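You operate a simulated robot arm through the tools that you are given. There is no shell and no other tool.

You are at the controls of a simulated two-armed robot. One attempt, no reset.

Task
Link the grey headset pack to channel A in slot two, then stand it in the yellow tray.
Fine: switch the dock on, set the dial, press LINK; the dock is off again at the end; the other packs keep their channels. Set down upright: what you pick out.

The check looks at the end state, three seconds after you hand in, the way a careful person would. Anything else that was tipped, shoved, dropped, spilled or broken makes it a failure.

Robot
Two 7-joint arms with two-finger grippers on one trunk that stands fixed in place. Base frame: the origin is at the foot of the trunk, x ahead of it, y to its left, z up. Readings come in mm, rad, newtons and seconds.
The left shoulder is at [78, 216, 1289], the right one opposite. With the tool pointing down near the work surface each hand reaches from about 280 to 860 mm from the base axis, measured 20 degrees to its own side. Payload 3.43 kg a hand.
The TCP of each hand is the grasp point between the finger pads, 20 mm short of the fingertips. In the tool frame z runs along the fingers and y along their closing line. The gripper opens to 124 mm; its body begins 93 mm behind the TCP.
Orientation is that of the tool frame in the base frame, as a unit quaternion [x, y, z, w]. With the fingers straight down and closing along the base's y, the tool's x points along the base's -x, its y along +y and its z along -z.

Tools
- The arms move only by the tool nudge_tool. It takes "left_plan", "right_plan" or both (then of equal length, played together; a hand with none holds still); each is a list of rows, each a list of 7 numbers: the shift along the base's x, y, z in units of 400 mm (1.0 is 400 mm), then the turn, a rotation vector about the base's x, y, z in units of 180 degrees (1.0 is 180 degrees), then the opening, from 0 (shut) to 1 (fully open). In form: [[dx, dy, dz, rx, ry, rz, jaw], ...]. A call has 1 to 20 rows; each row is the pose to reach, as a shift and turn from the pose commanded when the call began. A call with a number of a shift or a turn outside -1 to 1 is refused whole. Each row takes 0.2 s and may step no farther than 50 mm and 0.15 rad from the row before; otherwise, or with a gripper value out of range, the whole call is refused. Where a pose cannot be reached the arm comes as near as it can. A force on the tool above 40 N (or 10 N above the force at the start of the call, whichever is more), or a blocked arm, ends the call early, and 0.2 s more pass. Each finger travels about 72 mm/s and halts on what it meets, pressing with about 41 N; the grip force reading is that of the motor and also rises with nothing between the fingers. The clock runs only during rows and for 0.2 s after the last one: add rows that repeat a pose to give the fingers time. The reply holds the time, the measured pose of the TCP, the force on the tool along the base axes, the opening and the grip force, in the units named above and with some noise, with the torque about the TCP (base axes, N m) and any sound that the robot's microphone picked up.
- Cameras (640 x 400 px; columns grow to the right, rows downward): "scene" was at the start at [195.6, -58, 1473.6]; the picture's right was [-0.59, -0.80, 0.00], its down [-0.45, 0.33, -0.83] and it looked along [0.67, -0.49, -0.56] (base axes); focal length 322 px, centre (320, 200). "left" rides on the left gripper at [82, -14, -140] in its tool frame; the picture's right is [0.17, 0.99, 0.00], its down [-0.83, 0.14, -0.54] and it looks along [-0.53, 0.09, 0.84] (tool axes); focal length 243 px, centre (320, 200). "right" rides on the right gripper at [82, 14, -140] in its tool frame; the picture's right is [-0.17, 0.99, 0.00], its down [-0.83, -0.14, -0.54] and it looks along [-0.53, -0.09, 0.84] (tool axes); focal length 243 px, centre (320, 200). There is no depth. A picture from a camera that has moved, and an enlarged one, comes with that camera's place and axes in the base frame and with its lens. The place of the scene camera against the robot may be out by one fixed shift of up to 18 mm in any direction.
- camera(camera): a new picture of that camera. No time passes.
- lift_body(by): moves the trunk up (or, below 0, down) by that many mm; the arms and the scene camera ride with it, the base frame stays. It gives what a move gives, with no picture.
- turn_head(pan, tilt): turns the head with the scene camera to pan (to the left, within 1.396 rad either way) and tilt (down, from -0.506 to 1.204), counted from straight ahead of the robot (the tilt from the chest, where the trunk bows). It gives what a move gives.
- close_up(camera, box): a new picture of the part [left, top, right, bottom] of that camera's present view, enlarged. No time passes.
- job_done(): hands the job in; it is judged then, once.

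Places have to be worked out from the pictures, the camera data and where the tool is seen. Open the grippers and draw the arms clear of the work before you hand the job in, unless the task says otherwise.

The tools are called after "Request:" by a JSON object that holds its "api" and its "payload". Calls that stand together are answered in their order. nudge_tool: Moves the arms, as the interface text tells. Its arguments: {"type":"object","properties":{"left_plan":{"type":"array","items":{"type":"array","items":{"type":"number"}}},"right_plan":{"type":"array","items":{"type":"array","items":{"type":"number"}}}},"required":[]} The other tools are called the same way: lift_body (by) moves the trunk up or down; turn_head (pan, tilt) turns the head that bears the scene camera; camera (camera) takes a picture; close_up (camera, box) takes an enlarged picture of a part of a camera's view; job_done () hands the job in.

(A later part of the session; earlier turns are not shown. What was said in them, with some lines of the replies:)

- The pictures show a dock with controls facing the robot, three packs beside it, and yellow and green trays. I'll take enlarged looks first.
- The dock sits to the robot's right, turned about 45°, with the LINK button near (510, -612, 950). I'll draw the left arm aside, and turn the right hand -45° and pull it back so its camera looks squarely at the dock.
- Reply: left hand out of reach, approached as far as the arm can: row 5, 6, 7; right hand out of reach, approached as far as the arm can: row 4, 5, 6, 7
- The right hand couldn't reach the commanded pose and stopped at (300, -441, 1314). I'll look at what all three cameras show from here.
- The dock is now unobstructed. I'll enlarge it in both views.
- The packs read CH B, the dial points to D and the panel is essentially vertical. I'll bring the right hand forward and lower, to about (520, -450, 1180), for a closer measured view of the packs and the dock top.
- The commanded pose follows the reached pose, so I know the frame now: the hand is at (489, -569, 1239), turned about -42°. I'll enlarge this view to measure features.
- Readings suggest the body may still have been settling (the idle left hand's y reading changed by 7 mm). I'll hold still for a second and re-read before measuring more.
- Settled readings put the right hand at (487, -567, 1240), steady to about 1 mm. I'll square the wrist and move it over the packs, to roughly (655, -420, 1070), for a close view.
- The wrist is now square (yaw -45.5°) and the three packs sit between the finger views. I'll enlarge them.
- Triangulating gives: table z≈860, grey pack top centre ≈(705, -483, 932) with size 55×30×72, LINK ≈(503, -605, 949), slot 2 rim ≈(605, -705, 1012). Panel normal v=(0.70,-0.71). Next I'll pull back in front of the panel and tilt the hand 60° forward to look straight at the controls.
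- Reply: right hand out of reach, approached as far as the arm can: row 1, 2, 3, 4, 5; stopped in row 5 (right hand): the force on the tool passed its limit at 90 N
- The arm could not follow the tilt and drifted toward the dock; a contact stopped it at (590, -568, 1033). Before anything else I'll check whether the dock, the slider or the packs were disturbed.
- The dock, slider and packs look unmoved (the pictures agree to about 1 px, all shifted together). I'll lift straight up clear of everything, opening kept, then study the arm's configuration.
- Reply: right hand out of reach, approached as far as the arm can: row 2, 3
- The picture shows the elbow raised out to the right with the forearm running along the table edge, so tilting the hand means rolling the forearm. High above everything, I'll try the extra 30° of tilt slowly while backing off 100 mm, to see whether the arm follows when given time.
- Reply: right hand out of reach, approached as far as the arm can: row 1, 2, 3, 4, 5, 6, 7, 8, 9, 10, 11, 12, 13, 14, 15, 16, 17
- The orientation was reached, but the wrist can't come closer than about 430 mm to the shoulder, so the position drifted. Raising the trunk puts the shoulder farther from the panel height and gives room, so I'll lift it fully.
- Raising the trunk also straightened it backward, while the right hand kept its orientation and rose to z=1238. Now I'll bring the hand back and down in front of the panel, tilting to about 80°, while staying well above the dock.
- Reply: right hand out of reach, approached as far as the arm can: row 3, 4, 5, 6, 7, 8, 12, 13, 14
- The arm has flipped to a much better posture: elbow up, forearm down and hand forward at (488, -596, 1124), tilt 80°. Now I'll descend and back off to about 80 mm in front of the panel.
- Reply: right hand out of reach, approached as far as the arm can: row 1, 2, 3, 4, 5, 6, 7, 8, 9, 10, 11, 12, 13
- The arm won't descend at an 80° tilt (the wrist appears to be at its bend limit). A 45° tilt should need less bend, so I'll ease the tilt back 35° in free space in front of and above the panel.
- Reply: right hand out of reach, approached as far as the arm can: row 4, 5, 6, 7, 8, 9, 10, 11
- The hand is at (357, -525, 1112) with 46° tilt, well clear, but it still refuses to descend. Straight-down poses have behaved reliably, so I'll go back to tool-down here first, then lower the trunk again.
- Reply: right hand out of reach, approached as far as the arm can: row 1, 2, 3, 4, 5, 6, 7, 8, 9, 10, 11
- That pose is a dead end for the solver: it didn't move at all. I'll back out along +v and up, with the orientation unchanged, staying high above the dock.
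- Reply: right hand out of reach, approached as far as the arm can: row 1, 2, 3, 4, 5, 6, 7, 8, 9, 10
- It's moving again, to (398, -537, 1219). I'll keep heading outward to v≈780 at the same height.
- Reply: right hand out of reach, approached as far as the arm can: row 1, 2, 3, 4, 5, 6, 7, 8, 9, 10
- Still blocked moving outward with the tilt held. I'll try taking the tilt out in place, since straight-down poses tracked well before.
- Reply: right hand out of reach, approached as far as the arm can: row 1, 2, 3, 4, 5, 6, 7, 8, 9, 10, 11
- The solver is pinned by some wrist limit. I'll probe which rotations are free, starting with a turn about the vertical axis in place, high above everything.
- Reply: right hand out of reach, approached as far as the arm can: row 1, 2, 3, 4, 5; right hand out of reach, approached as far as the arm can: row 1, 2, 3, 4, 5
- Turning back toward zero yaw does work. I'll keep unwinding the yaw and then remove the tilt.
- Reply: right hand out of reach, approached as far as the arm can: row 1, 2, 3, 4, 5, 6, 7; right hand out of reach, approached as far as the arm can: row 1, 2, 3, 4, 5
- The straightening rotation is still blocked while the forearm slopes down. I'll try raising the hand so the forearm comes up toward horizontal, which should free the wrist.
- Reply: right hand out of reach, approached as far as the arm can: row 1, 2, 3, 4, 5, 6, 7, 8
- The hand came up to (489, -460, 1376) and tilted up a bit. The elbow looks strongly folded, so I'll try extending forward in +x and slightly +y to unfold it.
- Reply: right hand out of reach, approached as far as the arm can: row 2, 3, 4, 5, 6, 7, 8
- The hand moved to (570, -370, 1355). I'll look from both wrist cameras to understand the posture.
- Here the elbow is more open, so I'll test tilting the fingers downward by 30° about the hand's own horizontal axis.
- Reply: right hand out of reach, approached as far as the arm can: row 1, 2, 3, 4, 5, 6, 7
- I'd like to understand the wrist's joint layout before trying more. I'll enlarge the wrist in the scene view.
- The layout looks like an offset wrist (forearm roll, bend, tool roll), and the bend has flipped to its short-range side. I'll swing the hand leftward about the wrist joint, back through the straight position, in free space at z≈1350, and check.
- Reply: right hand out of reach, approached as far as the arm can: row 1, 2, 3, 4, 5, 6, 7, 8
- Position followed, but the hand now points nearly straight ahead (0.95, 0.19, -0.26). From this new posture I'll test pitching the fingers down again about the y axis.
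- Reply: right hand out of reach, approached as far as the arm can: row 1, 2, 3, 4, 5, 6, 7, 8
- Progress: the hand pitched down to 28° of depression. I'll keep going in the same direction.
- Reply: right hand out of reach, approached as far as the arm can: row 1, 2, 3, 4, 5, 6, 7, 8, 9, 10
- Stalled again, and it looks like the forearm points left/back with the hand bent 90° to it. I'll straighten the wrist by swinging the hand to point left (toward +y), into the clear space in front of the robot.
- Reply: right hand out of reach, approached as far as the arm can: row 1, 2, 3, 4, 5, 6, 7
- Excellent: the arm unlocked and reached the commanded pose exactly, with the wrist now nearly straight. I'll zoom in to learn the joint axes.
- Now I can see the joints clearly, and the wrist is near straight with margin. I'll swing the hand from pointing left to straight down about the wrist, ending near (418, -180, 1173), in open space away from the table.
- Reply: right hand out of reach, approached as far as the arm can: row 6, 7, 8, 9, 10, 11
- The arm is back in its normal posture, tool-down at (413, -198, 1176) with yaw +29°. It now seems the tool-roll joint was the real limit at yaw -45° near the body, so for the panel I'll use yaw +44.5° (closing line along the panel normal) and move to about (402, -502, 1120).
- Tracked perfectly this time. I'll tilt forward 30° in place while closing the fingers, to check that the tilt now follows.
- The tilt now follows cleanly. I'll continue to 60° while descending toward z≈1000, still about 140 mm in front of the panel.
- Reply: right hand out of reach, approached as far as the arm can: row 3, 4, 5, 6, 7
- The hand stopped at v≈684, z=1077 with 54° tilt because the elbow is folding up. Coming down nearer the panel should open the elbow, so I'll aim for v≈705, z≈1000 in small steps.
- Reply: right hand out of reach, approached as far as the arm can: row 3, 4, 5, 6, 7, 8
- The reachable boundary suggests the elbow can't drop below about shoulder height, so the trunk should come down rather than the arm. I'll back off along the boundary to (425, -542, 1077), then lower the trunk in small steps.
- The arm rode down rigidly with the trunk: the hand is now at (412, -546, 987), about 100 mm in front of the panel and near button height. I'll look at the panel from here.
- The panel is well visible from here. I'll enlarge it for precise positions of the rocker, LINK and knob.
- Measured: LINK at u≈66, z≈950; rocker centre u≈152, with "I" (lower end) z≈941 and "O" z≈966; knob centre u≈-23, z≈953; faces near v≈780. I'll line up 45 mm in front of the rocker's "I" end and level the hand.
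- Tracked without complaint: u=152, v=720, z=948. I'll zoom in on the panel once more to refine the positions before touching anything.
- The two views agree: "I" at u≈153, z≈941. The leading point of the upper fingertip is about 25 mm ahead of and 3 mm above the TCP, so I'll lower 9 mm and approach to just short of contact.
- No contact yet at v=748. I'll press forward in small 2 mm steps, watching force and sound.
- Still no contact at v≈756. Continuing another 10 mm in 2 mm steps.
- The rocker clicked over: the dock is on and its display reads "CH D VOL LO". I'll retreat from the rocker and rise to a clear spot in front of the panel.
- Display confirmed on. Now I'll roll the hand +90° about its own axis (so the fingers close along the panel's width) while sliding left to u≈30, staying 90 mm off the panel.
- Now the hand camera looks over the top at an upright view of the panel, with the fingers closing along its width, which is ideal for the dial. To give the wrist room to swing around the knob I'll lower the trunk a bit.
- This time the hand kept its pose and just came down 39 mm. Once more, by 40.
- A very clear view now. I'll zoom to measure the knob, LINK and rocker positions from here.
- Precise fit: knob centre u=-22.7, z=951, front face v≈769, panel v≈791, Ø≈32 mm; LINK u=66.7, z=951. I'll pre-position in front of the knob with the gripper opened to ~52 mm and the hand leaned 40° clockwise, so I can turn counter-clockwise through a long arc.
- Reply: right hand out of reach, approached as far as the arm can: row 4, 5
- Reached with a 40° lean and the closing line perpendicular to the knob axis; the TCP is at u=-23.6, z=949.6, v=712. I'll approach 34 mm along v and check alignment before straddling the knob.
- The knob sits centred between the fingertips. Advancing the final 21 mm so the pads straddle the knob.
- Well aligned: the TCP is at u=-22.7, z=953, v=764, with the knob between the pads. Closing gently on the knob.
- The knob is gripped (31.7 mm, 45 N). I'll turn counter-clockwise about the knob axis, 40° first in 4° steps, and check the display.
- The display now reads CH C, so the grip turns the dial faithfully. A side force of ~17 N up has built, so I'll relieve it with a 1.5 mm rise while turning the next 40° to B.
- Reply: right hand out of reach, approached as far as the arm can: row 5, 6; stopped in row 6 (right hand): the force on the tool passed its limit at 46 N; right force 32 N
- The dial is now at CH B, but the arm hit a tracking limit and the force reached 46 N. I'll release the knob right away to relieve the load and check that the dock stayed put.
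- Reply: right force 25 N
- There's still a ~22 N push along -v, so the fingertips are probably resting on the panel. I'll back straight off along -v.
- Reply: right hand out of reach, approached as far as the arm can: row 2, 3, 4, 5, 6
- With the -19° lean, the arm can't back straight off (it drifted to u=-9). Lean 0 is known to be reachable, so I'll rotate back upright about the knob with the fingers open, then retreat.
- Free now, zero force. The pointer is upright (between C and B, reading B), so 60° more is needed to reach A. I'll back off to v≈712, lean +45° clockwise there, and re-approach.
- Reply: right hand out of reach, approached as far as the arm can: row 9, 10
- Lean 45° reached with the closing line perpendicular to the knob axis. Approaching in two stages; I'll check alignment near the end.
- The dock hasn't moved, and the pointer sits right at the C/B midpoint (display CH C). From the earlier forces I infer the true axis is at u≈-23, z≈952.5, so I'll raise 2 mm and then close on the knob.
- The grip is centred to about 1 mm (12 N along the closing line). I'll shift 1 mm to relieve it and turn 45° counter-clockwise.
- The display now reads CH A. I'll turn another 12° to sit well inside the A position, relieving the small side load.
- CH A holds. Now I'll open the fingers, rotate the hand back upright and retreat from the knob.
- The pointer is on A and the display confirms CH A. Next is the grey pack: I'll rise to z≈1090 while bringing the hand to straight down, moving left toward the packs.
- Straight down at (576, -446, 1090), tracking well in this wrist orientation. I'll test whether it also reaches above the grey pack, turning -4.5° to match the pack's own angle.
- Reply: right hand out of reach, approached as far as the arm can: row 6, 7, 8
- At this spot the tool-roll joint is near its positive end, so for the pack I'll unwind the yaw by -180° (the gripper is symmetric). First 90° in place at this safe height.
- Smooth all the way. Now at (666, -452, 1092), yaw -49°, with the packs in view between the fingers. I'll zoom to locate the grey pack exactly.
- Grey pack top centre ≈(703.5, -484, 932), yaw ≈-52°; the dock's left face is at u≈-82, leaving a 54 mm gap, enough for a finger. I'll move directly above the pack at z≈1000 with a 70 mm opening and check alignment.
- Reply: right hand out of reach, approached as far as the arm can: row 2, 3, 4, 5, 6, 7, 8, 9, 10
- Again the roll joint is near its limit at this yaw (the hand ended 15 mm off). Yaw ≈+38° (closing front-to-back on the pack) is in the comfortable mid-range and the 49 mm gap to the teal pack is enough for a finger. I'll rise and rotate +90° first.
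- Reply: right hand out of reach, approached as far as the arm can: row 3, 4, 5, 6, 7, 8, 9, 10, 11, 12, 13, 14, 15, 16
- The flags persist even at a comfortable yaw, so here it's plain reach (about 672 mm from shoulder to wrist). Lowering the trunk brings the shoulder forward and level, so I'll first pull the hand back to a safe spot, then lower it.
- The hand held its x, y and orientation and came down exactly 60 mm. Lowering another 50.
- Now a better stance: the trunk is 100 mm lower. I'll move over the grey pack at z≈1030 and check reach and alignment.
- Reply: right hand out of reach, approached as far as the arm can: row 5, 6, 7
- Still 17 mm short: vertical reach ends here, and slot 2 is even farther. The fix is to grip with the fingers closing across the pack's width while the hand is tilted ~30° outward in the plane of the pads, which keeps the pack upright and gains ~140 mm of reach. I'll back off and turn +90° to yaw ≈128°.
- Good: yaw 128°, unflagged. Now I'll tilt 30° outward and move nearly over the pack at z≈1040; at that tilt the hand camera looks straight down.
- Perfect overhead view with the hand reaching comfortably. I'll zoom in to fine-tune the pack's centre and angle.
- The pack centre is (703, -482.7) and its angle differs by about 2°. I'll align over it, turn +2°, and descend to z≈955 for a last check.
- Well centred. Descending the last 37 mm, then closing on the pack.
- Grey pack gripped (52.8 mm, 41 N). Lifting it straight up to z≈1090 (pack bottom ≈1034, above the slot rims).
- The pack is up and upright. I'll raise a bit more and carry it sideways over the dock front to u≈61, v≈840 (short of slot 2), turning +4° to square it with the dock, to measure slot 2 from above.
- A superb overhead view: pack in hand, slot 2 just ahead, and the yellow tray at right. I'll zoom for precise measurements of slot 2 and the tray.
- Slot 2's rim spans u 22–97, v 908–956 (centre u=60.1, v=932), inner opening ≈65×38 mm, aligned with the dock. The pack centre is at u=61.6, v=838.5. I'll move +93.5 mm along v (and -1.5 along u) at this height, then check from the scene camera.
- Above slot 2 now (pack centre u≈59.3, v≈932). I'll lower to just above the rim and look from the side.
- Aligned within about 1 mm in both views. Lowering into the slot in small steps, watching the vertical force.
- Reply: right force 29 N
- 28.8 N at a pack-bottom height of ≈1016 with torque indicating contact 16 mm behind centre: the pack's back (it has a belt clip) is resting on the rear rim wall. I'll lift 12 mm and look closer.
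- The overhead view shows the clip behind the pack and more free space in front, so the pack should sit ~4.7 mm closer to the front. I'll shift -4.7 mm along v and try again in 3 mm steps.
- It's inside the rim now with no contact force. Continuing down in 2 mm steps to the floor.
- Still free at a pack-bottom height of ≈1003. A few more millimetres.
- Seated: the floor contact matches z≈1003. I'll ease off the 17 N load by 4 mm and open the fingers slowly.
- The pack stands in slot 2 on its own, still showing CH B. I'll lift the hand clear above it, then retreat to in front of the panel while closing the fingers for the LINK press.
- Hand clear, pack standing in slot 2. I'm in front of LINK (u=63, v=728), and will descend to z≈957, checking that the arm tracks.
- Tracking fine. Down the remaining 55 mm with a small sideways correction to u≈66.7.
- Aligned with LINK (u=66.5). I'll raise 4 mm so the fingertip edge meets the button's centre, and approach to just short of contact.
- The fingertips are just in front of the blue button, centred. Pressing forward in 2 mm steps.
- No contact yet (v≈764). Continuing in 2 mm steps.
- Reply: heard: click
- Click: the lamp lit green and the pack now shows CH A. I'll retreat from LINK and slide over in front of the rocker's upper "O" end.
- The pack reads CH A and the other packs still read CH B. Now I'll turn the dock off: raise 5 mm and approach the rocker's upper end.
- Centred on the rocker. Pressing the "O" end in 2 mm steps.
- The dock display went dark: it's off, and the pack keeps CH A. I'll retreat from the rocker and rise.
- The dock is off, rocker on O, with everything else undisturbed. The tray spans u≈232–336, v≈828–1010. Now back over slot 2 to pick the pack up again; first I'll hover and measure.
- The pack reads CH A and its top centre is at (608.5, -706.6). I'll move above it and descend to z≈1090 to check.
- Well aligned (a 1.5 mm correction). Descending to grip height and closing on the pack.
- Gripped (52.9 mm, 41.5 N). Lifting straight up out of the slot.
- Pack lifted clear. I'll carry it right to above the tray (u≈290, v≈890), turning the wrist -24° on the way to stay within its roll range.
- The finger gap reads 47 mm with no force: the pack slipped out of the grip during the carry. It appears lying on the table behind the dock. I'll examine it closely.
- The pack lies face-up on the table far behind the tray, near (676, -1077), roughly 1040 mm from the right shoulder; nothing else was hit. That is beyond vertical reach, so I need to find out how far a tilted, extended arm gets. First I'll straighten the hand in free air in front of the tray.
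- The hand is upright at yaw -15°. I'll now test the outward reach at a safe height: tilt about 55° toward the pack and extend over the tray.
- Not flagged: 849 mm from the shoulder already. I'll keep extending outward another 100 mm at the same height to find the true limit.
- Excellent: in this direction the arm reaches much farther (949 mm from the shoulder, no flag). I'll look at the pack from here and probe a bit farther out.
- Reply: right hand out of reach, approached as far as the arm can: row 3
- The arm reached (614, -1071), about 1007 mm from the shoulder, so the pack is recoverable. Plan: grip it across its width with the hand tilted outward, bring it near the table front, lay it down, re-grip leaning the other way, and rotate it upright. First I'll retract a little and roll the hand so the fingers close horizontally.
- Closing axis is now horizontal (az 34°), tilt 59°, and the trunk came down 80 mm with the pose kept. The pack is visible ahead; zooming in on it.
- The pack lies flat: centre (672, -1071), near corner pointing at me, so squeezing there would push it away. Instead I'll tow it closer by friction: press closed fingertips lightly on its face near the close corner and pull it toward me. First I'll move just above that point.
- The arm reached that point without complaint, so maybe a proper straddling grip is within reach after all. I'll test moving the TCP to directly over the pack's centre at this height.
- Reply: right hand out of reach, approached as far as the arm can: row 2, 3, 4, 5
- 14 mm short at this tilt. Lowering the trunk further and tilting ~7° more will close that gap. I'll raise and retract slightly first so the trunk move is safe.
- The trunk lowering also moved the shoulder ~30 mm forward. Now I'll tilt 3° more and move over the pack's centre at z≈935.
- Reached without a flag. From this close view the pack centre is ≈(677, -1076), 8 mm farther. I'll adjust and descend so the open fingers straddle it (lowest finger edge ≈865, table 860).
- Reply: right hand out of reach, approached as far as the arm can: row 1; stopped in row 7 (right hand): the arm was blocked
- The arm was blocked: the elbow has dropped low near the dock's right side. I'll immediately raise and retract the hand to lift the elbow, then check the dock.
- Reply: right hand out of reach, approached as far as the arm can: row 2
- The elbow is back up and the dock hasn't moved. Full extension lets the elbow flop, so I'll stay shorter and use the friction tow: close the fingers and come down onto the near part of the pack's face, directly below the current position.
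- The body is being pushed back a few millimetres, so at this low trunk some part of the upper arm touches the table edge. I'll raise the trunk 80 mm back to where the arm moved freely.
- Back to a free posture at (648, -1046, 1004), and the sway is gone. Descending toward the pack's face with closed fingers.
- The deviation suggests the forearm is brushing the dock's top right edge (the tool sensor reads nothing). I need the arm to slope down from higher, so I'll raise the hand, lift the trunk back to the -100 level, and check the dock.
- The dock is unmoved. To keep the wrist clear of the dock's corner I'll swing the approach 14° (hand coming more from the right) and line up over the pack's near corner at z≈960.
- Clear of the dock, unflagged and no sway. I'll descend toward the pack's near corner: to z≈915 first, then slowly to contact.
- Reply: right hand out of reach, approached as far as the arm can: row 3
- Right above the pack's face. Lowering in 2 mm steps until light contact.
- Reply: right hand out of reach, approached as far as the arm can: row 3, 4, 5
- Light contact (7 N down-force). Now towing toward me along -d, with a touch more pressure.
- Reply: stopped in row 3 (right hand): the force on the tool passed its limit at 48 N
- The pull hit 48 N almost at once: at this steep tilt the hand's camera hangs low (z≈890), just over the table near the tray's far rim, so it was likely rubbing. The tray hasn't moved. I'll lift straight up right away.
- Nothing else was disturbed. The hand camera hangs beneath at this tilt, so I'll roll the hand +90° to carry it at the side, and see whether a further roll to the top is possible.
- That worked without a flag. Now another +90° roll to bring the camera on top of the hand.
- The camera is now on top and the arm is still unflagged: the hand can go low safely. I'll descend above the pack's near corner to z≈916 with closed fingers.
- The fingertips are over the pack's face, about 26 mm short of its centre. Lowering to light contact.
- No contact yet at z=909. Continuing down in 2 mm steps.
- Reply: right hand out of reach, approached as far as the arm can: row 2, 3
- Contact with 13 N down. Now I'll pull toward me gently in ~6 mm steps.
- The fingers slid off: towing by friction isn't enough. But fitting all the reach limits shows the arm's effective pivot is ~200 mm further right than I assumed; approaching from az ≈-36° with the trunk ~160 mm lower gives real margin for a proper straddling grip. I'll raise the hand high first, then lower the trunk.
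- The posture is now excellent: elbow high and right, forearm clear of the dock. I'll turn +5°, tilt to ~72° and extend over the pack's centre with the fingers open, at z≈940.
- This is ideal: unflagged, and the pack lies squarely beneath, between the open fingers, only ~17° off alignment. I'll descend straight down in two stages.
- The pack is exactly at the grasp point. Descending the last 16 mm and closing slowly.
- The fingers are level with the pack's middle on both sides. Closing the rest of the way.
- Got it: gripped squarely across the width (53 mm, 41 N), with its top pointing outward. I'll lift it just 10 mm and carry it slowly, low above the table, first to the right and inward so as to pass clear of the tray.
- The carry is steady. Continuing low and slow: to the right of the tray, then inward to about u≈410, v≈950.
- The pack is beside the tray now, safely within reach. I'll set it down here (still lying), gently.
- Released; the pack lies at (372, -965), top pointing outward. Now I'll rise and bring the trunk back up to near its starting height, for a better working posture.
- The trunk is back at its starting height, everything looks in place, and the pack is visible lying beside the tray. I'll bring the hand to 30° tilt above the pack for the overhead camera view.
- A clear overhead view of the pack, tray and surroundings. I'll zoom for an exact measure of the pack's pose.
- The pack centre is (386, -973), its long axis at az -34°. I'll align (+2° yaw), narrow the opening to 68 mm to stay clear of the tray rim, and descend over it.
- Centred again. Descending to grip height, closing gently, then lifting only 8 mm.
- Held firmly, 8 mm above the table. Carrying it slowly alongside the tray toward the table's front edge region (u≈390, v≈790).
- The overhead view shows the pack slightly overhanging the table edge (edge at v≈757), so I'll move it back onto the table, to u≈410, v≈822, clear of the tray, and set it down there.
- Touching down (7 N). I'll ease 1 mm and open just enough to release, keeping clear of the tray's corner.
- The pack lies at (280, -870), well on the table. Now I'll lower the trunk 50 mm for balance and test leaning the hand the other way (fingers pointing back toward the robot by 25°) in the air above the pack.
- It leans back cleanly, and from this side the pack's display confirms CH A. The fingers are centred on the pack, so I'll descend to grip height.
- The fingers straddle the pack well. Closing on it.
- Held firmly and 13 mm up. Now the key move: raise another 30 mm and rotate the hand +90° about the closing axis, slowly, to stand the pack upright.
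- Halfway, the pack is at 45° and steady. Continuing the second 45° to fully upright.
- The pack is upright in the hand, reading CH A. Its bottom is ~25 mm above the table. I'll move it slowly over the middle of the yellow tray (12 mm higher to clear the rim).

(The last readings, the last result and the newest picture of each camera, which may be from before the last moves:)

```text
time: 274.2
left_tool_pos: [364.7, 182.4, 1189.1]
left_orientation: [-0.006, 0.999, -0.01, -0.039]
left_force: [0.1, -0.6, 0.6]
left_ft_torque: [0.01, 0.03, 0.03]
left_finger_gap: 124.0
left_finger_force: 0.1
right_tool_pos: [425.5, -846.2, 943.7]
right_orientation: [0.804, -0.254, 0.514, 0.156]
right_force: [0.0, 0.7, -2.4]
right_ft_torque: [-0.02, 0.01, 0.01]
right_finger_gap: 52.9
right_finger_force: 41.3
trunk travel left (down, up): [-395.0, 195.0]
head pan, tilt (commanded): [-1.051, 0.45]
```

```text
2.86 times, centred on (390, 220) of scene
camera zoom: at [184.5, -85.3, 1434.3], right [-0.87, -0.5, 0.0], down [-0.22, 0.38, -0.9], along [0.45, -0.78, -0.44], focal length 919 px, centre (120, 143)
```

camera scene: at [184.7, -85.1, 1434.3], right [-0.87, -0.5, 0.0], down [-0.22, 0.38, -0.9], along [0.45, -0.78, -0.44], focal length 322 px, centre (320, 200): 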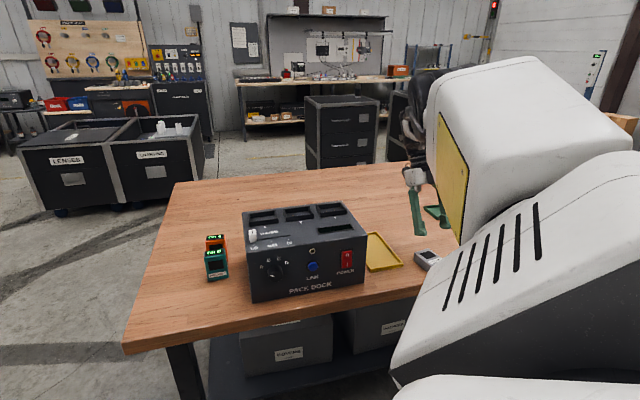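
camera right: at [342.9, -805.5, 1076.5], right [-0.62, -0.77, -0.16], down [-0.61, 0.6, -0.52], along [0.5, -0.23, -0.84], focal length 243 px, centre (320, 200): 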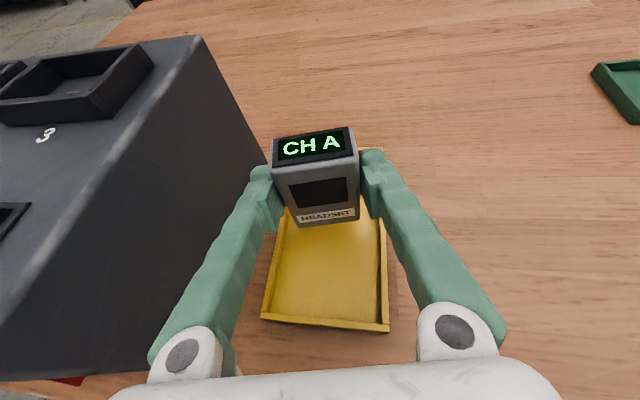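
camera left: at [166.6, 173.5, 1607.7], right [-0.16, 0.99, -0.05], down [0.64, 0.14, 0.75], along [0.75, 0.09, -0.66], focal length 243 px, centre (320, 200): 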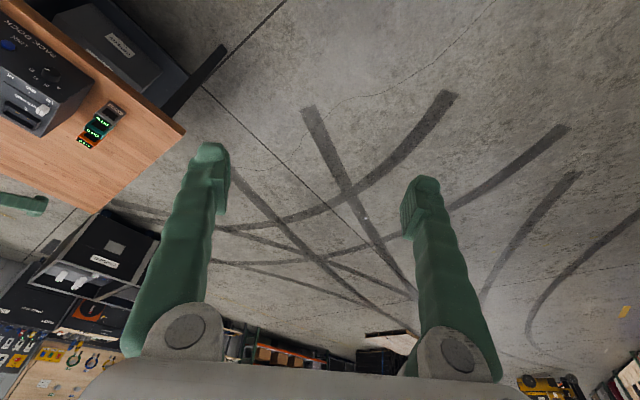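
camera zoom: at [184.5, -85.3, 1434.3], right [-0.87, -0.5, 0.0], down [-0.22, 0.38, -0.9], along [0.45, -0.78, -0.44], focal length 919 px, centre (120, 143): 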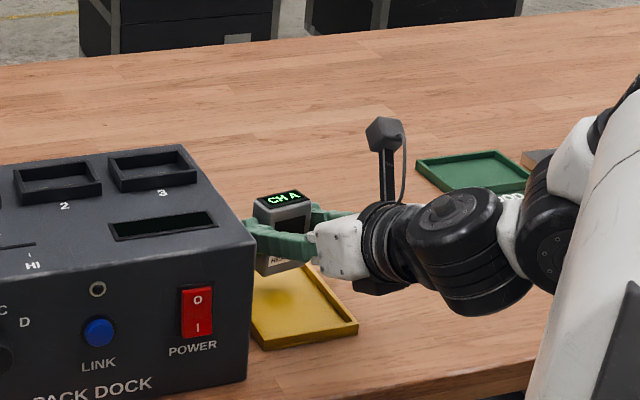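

The pack is right over the middle of the tray, upright. Lowering: 28 mm first, then small steps to contact.

Request:
{"api": "nudge_tool", "payload": {"right_plan": [[0, 0, -0.015, 0, 0, 0, 0.36], [0, 0, -0.03, 0, 0, 0, 0.36], [0, 0, -0.045, 0, 0, 0, 0.36], [0, 0, -0.06, 0, 0, 0, 0.36], [0, 0, -0.07, 0, 0, 0, 0.36], [0, 0, -0.07, 0, 0, 0, 0.36]]}}

Request:
{"api": "camera", "payload": {"camera": "right"}}

Request:
{"api": "close_up", "payload": {"camera": "scene", "box": [320, 180, 440, 270]}}

```text
time: 275.6
left_tool_pos: [365.6, 182.6, 1189.8]
left_orientation: [-0.006, 0.999, -0.009, -0.039]
left_force: [0.7, -1.2, 0.7]
left_ft_torque: [0.0, 0.0, 0.04]
left_finger_gap: 124.1
left_finger_force: 0.1
right_tool_pos: [426.5, -846.1, 914.7]
right_orientation: [0.804, -0.255, 0.514, 0.157]
right_force: [0.2, 0.2, -2.9]
right_ft_torque: [0.03, 0.02, -0.02]
right_finger_gap: 52.8
right_finger_force: 41.0
trunk travel left (down, up): [-395.0, 195.0]
head pan, tilt (commanded): [-1.051, 0.45]
```

```text
taken
camera right: at [342.9, -805.2, 1047.6], right [-0.62, -0.77, -0.16], down [-0.61, 0.6, -0.52], along [0.5, -0.23, -0.84], focal length 243 px, centre (320, 200)
```

right: 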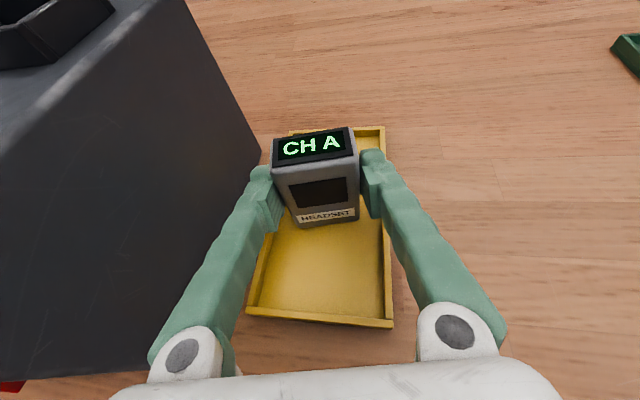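

```text
4.44 times, centred on (380, 225) of scene
camera zoom: at [184.5, -85.2, 1434.3], right [-0.87, -0.5, 0.0], down [-0.22, 0.38, -0.9], along [0.45, -0.78, -0.44], focal length 1429 px, centre (53, 89)
```

zoom: 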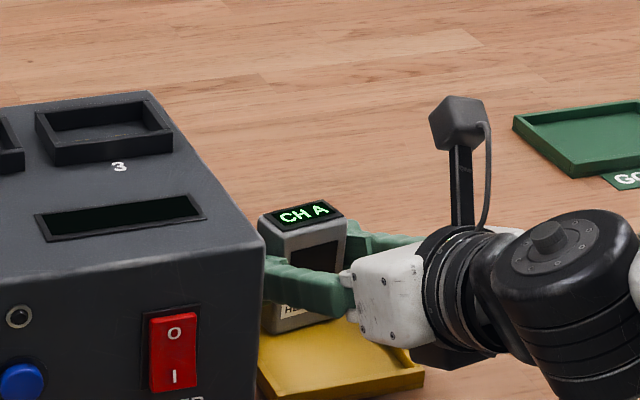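

Everything is clear. Lowering the last few millimetres in 1.5 mm steps until the base touches the tray floor.

Request:
{"api": "nudge_tool", "payload": {"right_plan": [[0, 0, -0.004, 0, 0, 0, 0.36], [0, 0, -0.008, 0, 0, 0, 0.36], [0, 0, -0.012, 0, 0, 0, 0.36], [0, 0, -0.015, 0, 0, 0, 0.36]]}}

```text
time: 276.6
left_tool_pos: [364.6, 184.7, 1190.2]
left_orientation: [-0.005, 0.999, -0.011, -0.04]
left_force: [-0.6, 0.8, 1.2]
left_ft_torque: [0.0, 0.01, -0.02]
left_finger_gap: 124.1
left_finger_force: 0.0
right_tool_pos: [427.0, -846.1, 912.4]
right_orientation: [0.803, -0.253, 0.517, 0.157]
right_force: [0.0, -0.9, 18.7]
right_ft_torque: [-0.43, 0.34, 0.02]
right_finger_gap: 52.8
right_finger_force: 41.0
trunk travel left (down, up): [-395.0, 195.0]
head pan, tilt (commanded): [-1.051, 0.45]
```

Contact (19 N). I'll ease off 3 mm of pressing and open the fingers slowly to let the pack stand on its own.

Request:
{"api": "nudge_tool", "payload": {"right_plan": [[0, 0, 0.004, 0, 0, 0, 0.36], [0, 0, 0.0075, 0, 0, 0, 0.36], [0, 0, 0.0075, 0, 0, 0, 0.36]]}}

Request:
{"api": "nudge_tool", "payload": {"right_plan": [[0, 0, 0, 0, 0, 0, 0.41], [0, 0, 0, 0, 0, 0, 0.43], [0, 0, 0, 0, 0, 0, 0.45], [0, 0, 0, 0, 0, 0, 0.48], [0, 0, 0, 0, 0, 0, 0.51], [0, 0, 0, 0, 0, 0, 0.54], [0, 0, 0, 0, 0, 0, 0.54]]}}

Request:
{"api": "camera", "payload": {"camera": "right"}}

Request:
{"api": "close_up", "payload": {"camera": "scene", "box": [320, 180, 440, 270]}}

```text
time: 277.4
left_tool_pos: [365.5, 184.6, 1189.0]
left_orientation: [-0.005, 0.999, -0.01, -0.039]
left_force: [-0.6, -0.3, 0.4]
left_ft_torque: [0.0, -0.01, -0.03]
left_finger_gap: 124.0
left_finger_force: 0.0
right_tool_pos: [424.3, -845.3, 913.0]
right_orientation: [0.804, -0.254, 0.515, 0.157]
right_force: [4.5, -2.3, 15.9]
right_ft_torque: [-0.63, -0.08, 0.15]
right_finger_gap: 52.9
right_finger_force: 40.6
trunk travel left (down, up): [-395.0, 195.0]
head pan, tilt (commanded): [-1.051, 0.45]
```

```text
time: 279.1
left_tool_pos: [365.0, 183.2, 1190.3]
left_orientation: [-0.005, 0.999, -0.01, -0.04]
left_force: [0.0, -0.2, -0.3]
left_ft_torque: [0.03, 0.0, 0.03]
left_finger_gap: 124.0
left_finger_force: 0.1
right_tool_pos: [425.3, -845.5, 910.8]
right_orientation: [0.804, -0.255, 0.514, 0.155]
right_force: [0.6, -0.9, 0.0]
right_ft_torque: [0.01, 0.0, 0.0]
right_finger_gap: 67.1
right_finger_force: 0.0
trunk travel left (down, up): [-395.0, 195.0]
head pan, tilt (commanded): [-1.051, 0.45]
```

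```text
taken
camera right: at [342.3, -805.5, 1044.7], right [-0.62, -0.77, -0.16], down [-0.61, 0.6, -0.52], along [0.5, -0.23, -0.84], focal length 243 px, centre (320, 200)
```

right: 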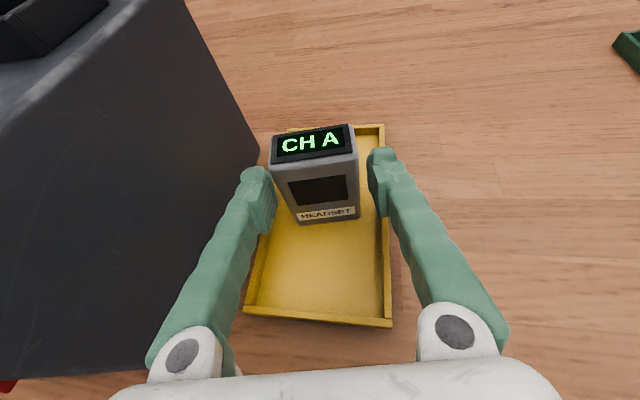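

```text
4.44 times, centred on (380, 225) of scene
camera zoom: at [184.4, -85.2, 1434.4], right [-0.87, -0.5, 0.0], down [-0.22, 0.38, -0.9], along [0.45, -0.78, -0.44], focal length 1429 px, centre (53, 89)
```

zoom: 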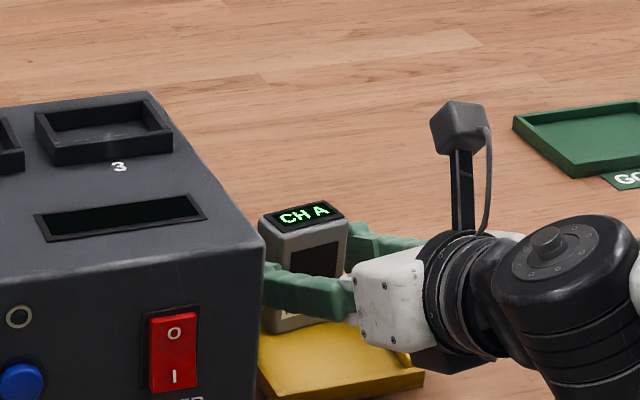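

The pack stands on its own in the tray, showing CH A, with zero force on the hand. I'll back out along the finger direction (back and up) slowly, so as not to touch it.

Request:
{"api": "nudge_tool", "payload": {"right_plan": [[-0.008, 0.0055, 0.0045, 0, 0, 0, 0.54], [-0.022, 0.015, 0.0125, 0, 0, 0, 0.54], [-0.045, 0.031, 0.0255, 0, 0, 0, 0.54], [-0.075, 0.051, 0.0425, 0, 0, 0, 0.54], [-0.11, 0.075, 0.07, 0, 0, 0, 0.54], [-0.145, 0.099, 0.12, 0, 0, 0, 0.54], [-0.165, 0.113, 0.2, 0, 0, 0, 0.54], [-0.18, 0.123, 0.28, 0, 0, 0, 0.54], [-0.18, 0.123, 0.28, 0, 0, 0, 0.54]]}}

Request:
{"api": "camera", "payload": {"camera": "right"}}

Request:
{"api": "close_up", "payload": {"camera": "scene", "box": [180, 150, 460, 330]}}

```text
time: 281.1
left_tool_pos: [365.9, 182.5, 1189.7]
left_orientation: [-0.006, 0.999, -0.009, -0.04]
left_force: [-0.2, 0.2, -0.9]
left_ft_torque: [0.0, -0.01, -0.01]
left_finger_gap: 123.8
left_finger_force: 0.1
right_tool_pos: [352.9, -799.1, 1023.4]
right_orientation: [0.805, -0.255, 0.513, 0.155]
right_force: [0.4, -0.3, -0.2]
right_ft_torque: [0.0, -0.03, 0.01]
right_finger_gap: 66.9
right_finger_force: 0.1
trunk travel left (down, up): [-395.0, 195.0]
head pan, tilt (commanded): [-1.051, 0.45]
```

```text
taken
camera right: at [270.4, -757.4, 1157.6], right [-0.62, -0.77, -0.16], down [-0.61, 0.6, -0.52], along [0.5, -0.23, -0.84], focal length 243 px, centre (320, 200)
```

right: 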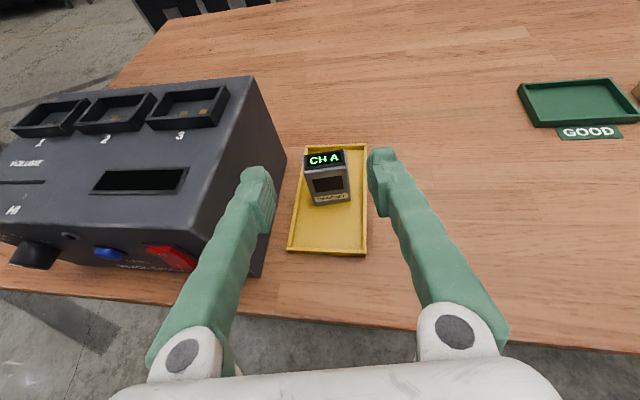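

```text
2.22 times, centred on (320, 240) of scene
camera zoom: at [184.7, -86.1, 1434.2], right [-0.87, -0.5, 0.0], down [-0.22, 0.38, -0.9], along [0.45, -0.78, -0.44], focal length 715 px, centre (320, 111)
```

zoom: 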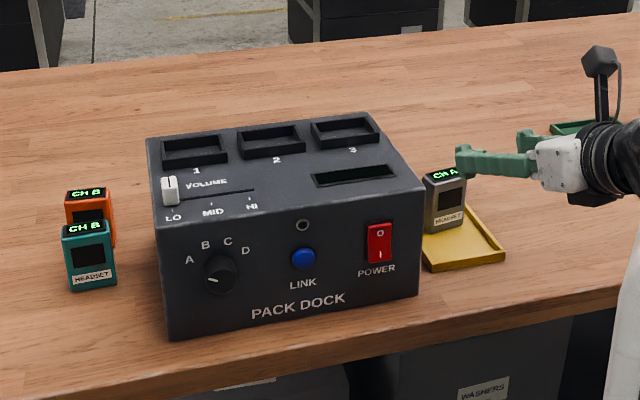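

Success: the pack stands upright in the yellow tray reading CH A, the dock is off, and the other packs read CH B. Now I'll draw the arm clear, opening the gripper.

Request:
{"api": "nudge_tool", "payload": {"right_plan": [[-0.01, 0.02, 0.04, 0.0138, 0.02, 0, 0.7], [-0.025, 0.055, 0.09, 0.0275, 0.04, 0, 0.85], [-0.04, 0.09, 0.14, 0.0413, 0.06, 0, 1], [-0.06, 0.13, 0.19, 0.055, 0.08, 0, 1], [-0.08, 0.17, 0.24, 0.0688, 0.1, 0, 1], [-0.1, 0.21, 0.28, 0.0825, 0.12, 0, 1], [-0.115, 0.25, 0.31, 0.0963, 0.14, 0, 1], [-0.125, 0.29, 0.325, 0.11, 0.16, 0, 1], [-0.125, 0.325, 0.325, 0.11, 0.16, 0, 1], [-0.125, 0.325, 0.325, 0.11, 0.16, 0, 1]]}}

Request:
{"api": "lift_body", "payload": {"by": 50}}

Request:
{"api": "turn_head", "payload": {"pan": -0.637, "tilt": 0.592}}

Request:
{"api": "camera", "payload": {"camera": "scene"}}

```text
time: 283.2
left_tool_pos: [365.8, 182.4, 1188.9]
left_orientation: [-0.006, 0.999, -0.011, -0.041]
left_force: [-0.5, 0.3, -0.5]
left_ft_torque: [-0.01, 0.04, -0.03]
left_finger_gap: 124.1
left_finger_force: 0.1
right_tool_pos: [302.5, -667.3, 1153.1]
right_orientation: [0.921, -0.292, 0.248, 0.075]
right_force: [-0.4, -0.2, 0.3]
right_ft_torque: [0.03, 0.0, 0.02]
right_finger_gap: 124.0
right_finger_force: 0.1
right hand out of reach, approached as far as the arm can: row 4
trunk travel left (down, up): [-395.0, 195.0]
head pan, tilt (commanded): [-1.051, 0.45]
```

```text
time: 284.2
left_tool_pos: [366.4, 183.1, 1239.7]
left_orientation: [-0.005, 0.999, -0.01, -0.041]
left_force: [0.4, 0.2, 0.4]
left_ft_torque: [-0.01, 0.0, 0.01]
left_finger_gap: 124.3
left_finger_force: 0.0
right_tool_pos: [302.4, -668.2, 1202.7]
right_orientation: [0.921, -0.291, 0.248, 0.075]
right_force: [-0.8, 0.4, 0.1]
right_ft_torque: [-0.01, -0.01, 0.03]
right_finger_gap: 124.0
right_finger_force: 0.1
trunk travel left (down, up): [-445.0, 145.0]
head pan, tilt (commanded): [-1.051, 0.45]
```

```text
time: 285.1
left_tool_pos: [365.2, 183.1, 1241.1]
left_orientation: [-0.005, 0.999, -0.009, -0.041]
left_force: [0.7, 0.5, 0.1]
left_ft_torque: [-0.01, 0.01, 0.02]
left_finger_gap: 124.1
left_finger_force: 0.2
right_tool_pos: [302.3, -667.2, 1203.3]
right_orientation: [0.921, -0.292, 0.249, 0.076]
right_force: [-0.4, -1.0, 0.3]
right_ft_torque: [0.04, 0.04, -0.01]
right_finger_gap: 124.1
right_finger_force: 0.0
trunk travel left (down, up): [-445.0, 145.0]
head pan, tilt (commanded): [-0.637, 0.592]
```

```text
taken
camera scene: at [195.4, -58.1, 1473.7], right [-0.6, -0.8, 0.0], down [-0.45, 0.33, -0.83], along [0.67, -0.49, -0.56], focal length 322 px, centre (320, 200)
```

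scene: 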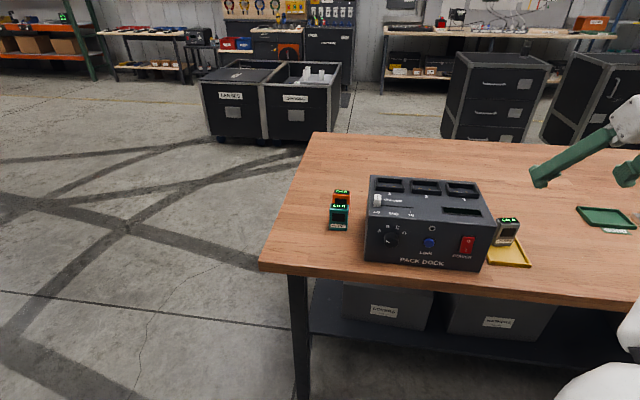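

The head is back at its starting view. I'll zoom with the same box as at the start to compare every object's place, and inspect the pack closely.

Request:
{"api": "close_up", "payload": {"camera": "scene", "box": [300, 160, 540, 310]}}

Request:
{"api": "close_up", "payload": {"camera": "scene", "box": [470, 200, 550, 280]}}

Request:
{"api": "close_up", "payload": {"camera": "scene", "box": [316, 180, 366, 260]}}

Request:
{"api": "camera", "payload": {"camera": "right"}}

```text
2.67 times, centred on (420, 235) of scene
camera zoom: at [195.4, -58.1, 1473.7], right [-0.6, -0.8, 0.0], down [-0.45, 0.33, -0.83], along [0.67, -0.49, -0.56], focal length 858 px, centre (53, 107)
```

zoom: 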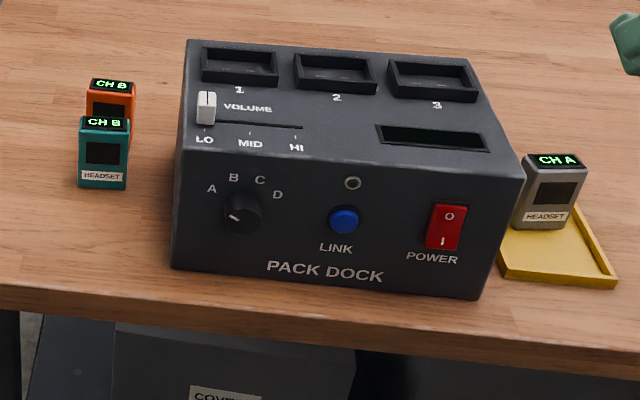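

```text
5.00 times, centred on (510, 240) of scene
camera zoom: at [195.4, -58.1, 1473.7], right [-0.6, -0.8, 0.0], down [-0.45, 0.33, -0.83], along [0.67, -0.49, -0.56], focal length 1608 px, centre (-630, 0)
```

zoom: 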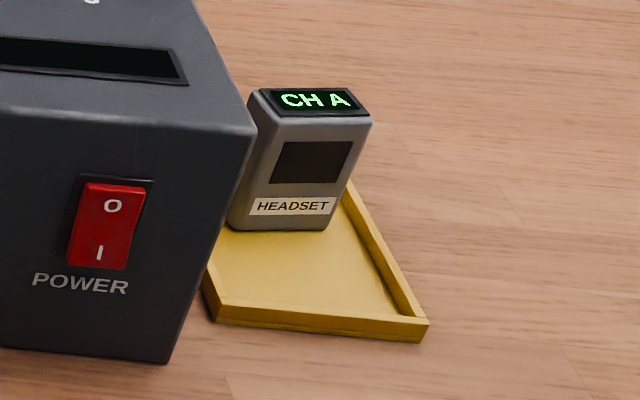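

```text
5.00 times, centred on (341, 220) of scene
camera zoom: at [195.4, -58.1, 1473.7], right [-0.6, -0.8, 0.0], down [-0.45, 0.33, -0.83], along [0.67, -0.49, -0.56], focal length 1608 px, centre (215, 100)
```

zoom: 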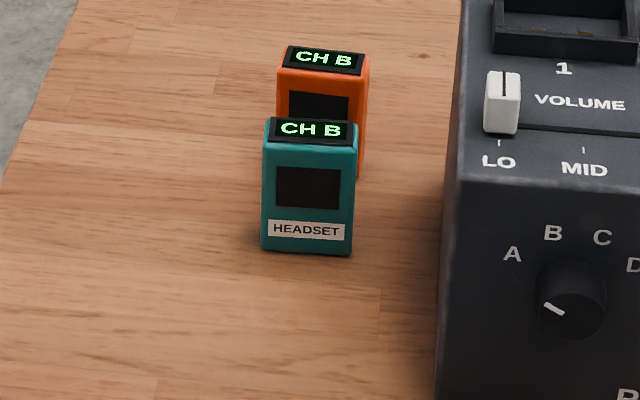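

```text
taken
camera right: at [296.3, -678.9, 1365.7], right [-0.68, -0.72, -0.09], down [-0.73, 0.68, 0.05], along [0.02, 0.1, -0.99], focal length 243 px, centre (320, 200)
```

right: 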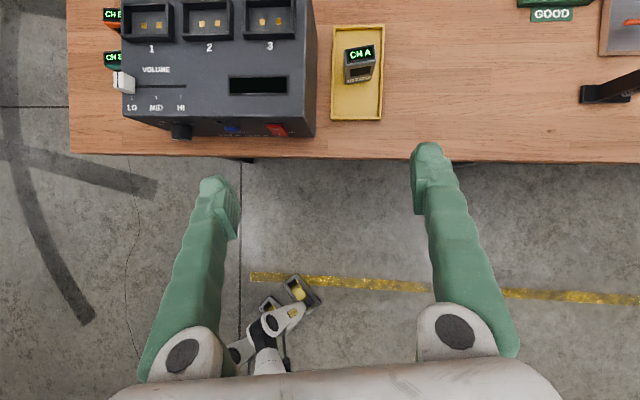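

Compared with the starting view, the dock, slider, tray and the other packs (CH B) are all where they were. The dock is dark, the grey pack stands upright in the yellow tray on CH A, and both grippers are open and clear. Handing in.

Request:
{"api": "job_done", "payload": {}}

```text
The job is handed in.
```

The grey headset pack is linked to channel A and stands upright in the yellow tray. The dock is switched off again, and I handed the job in on that state.

- **Linking:** I switched the dock on, set the dial to A, seated the pack in slot two and pressed LINK. The dock clicked, its lamp went green and the pack changed from CH B to CH A. The dial is still on A.
- **Other items:** In the final pictures the orange and teal packs still read CH B. The dock, the volume slider (at LO), both packs and the tray sit where they did at the start.
- **A drop along the way:** While I was carrying the linked pack to the tray, it slipped from the gripper and landed on its back on the table behind the tray. I recovered it, stood it up and placed it in the tray. It still reads CH A and shows no damage in the pictures.
- **Contacts with the dock:** The arm touched the dock a few times during the work. The hardest was a 90 N stop early on, and another contact blocked the arm later near the dock's right side. The before-and-after pictures show the dock has not moved.

Both grippers are open and the arms are clear of the table.
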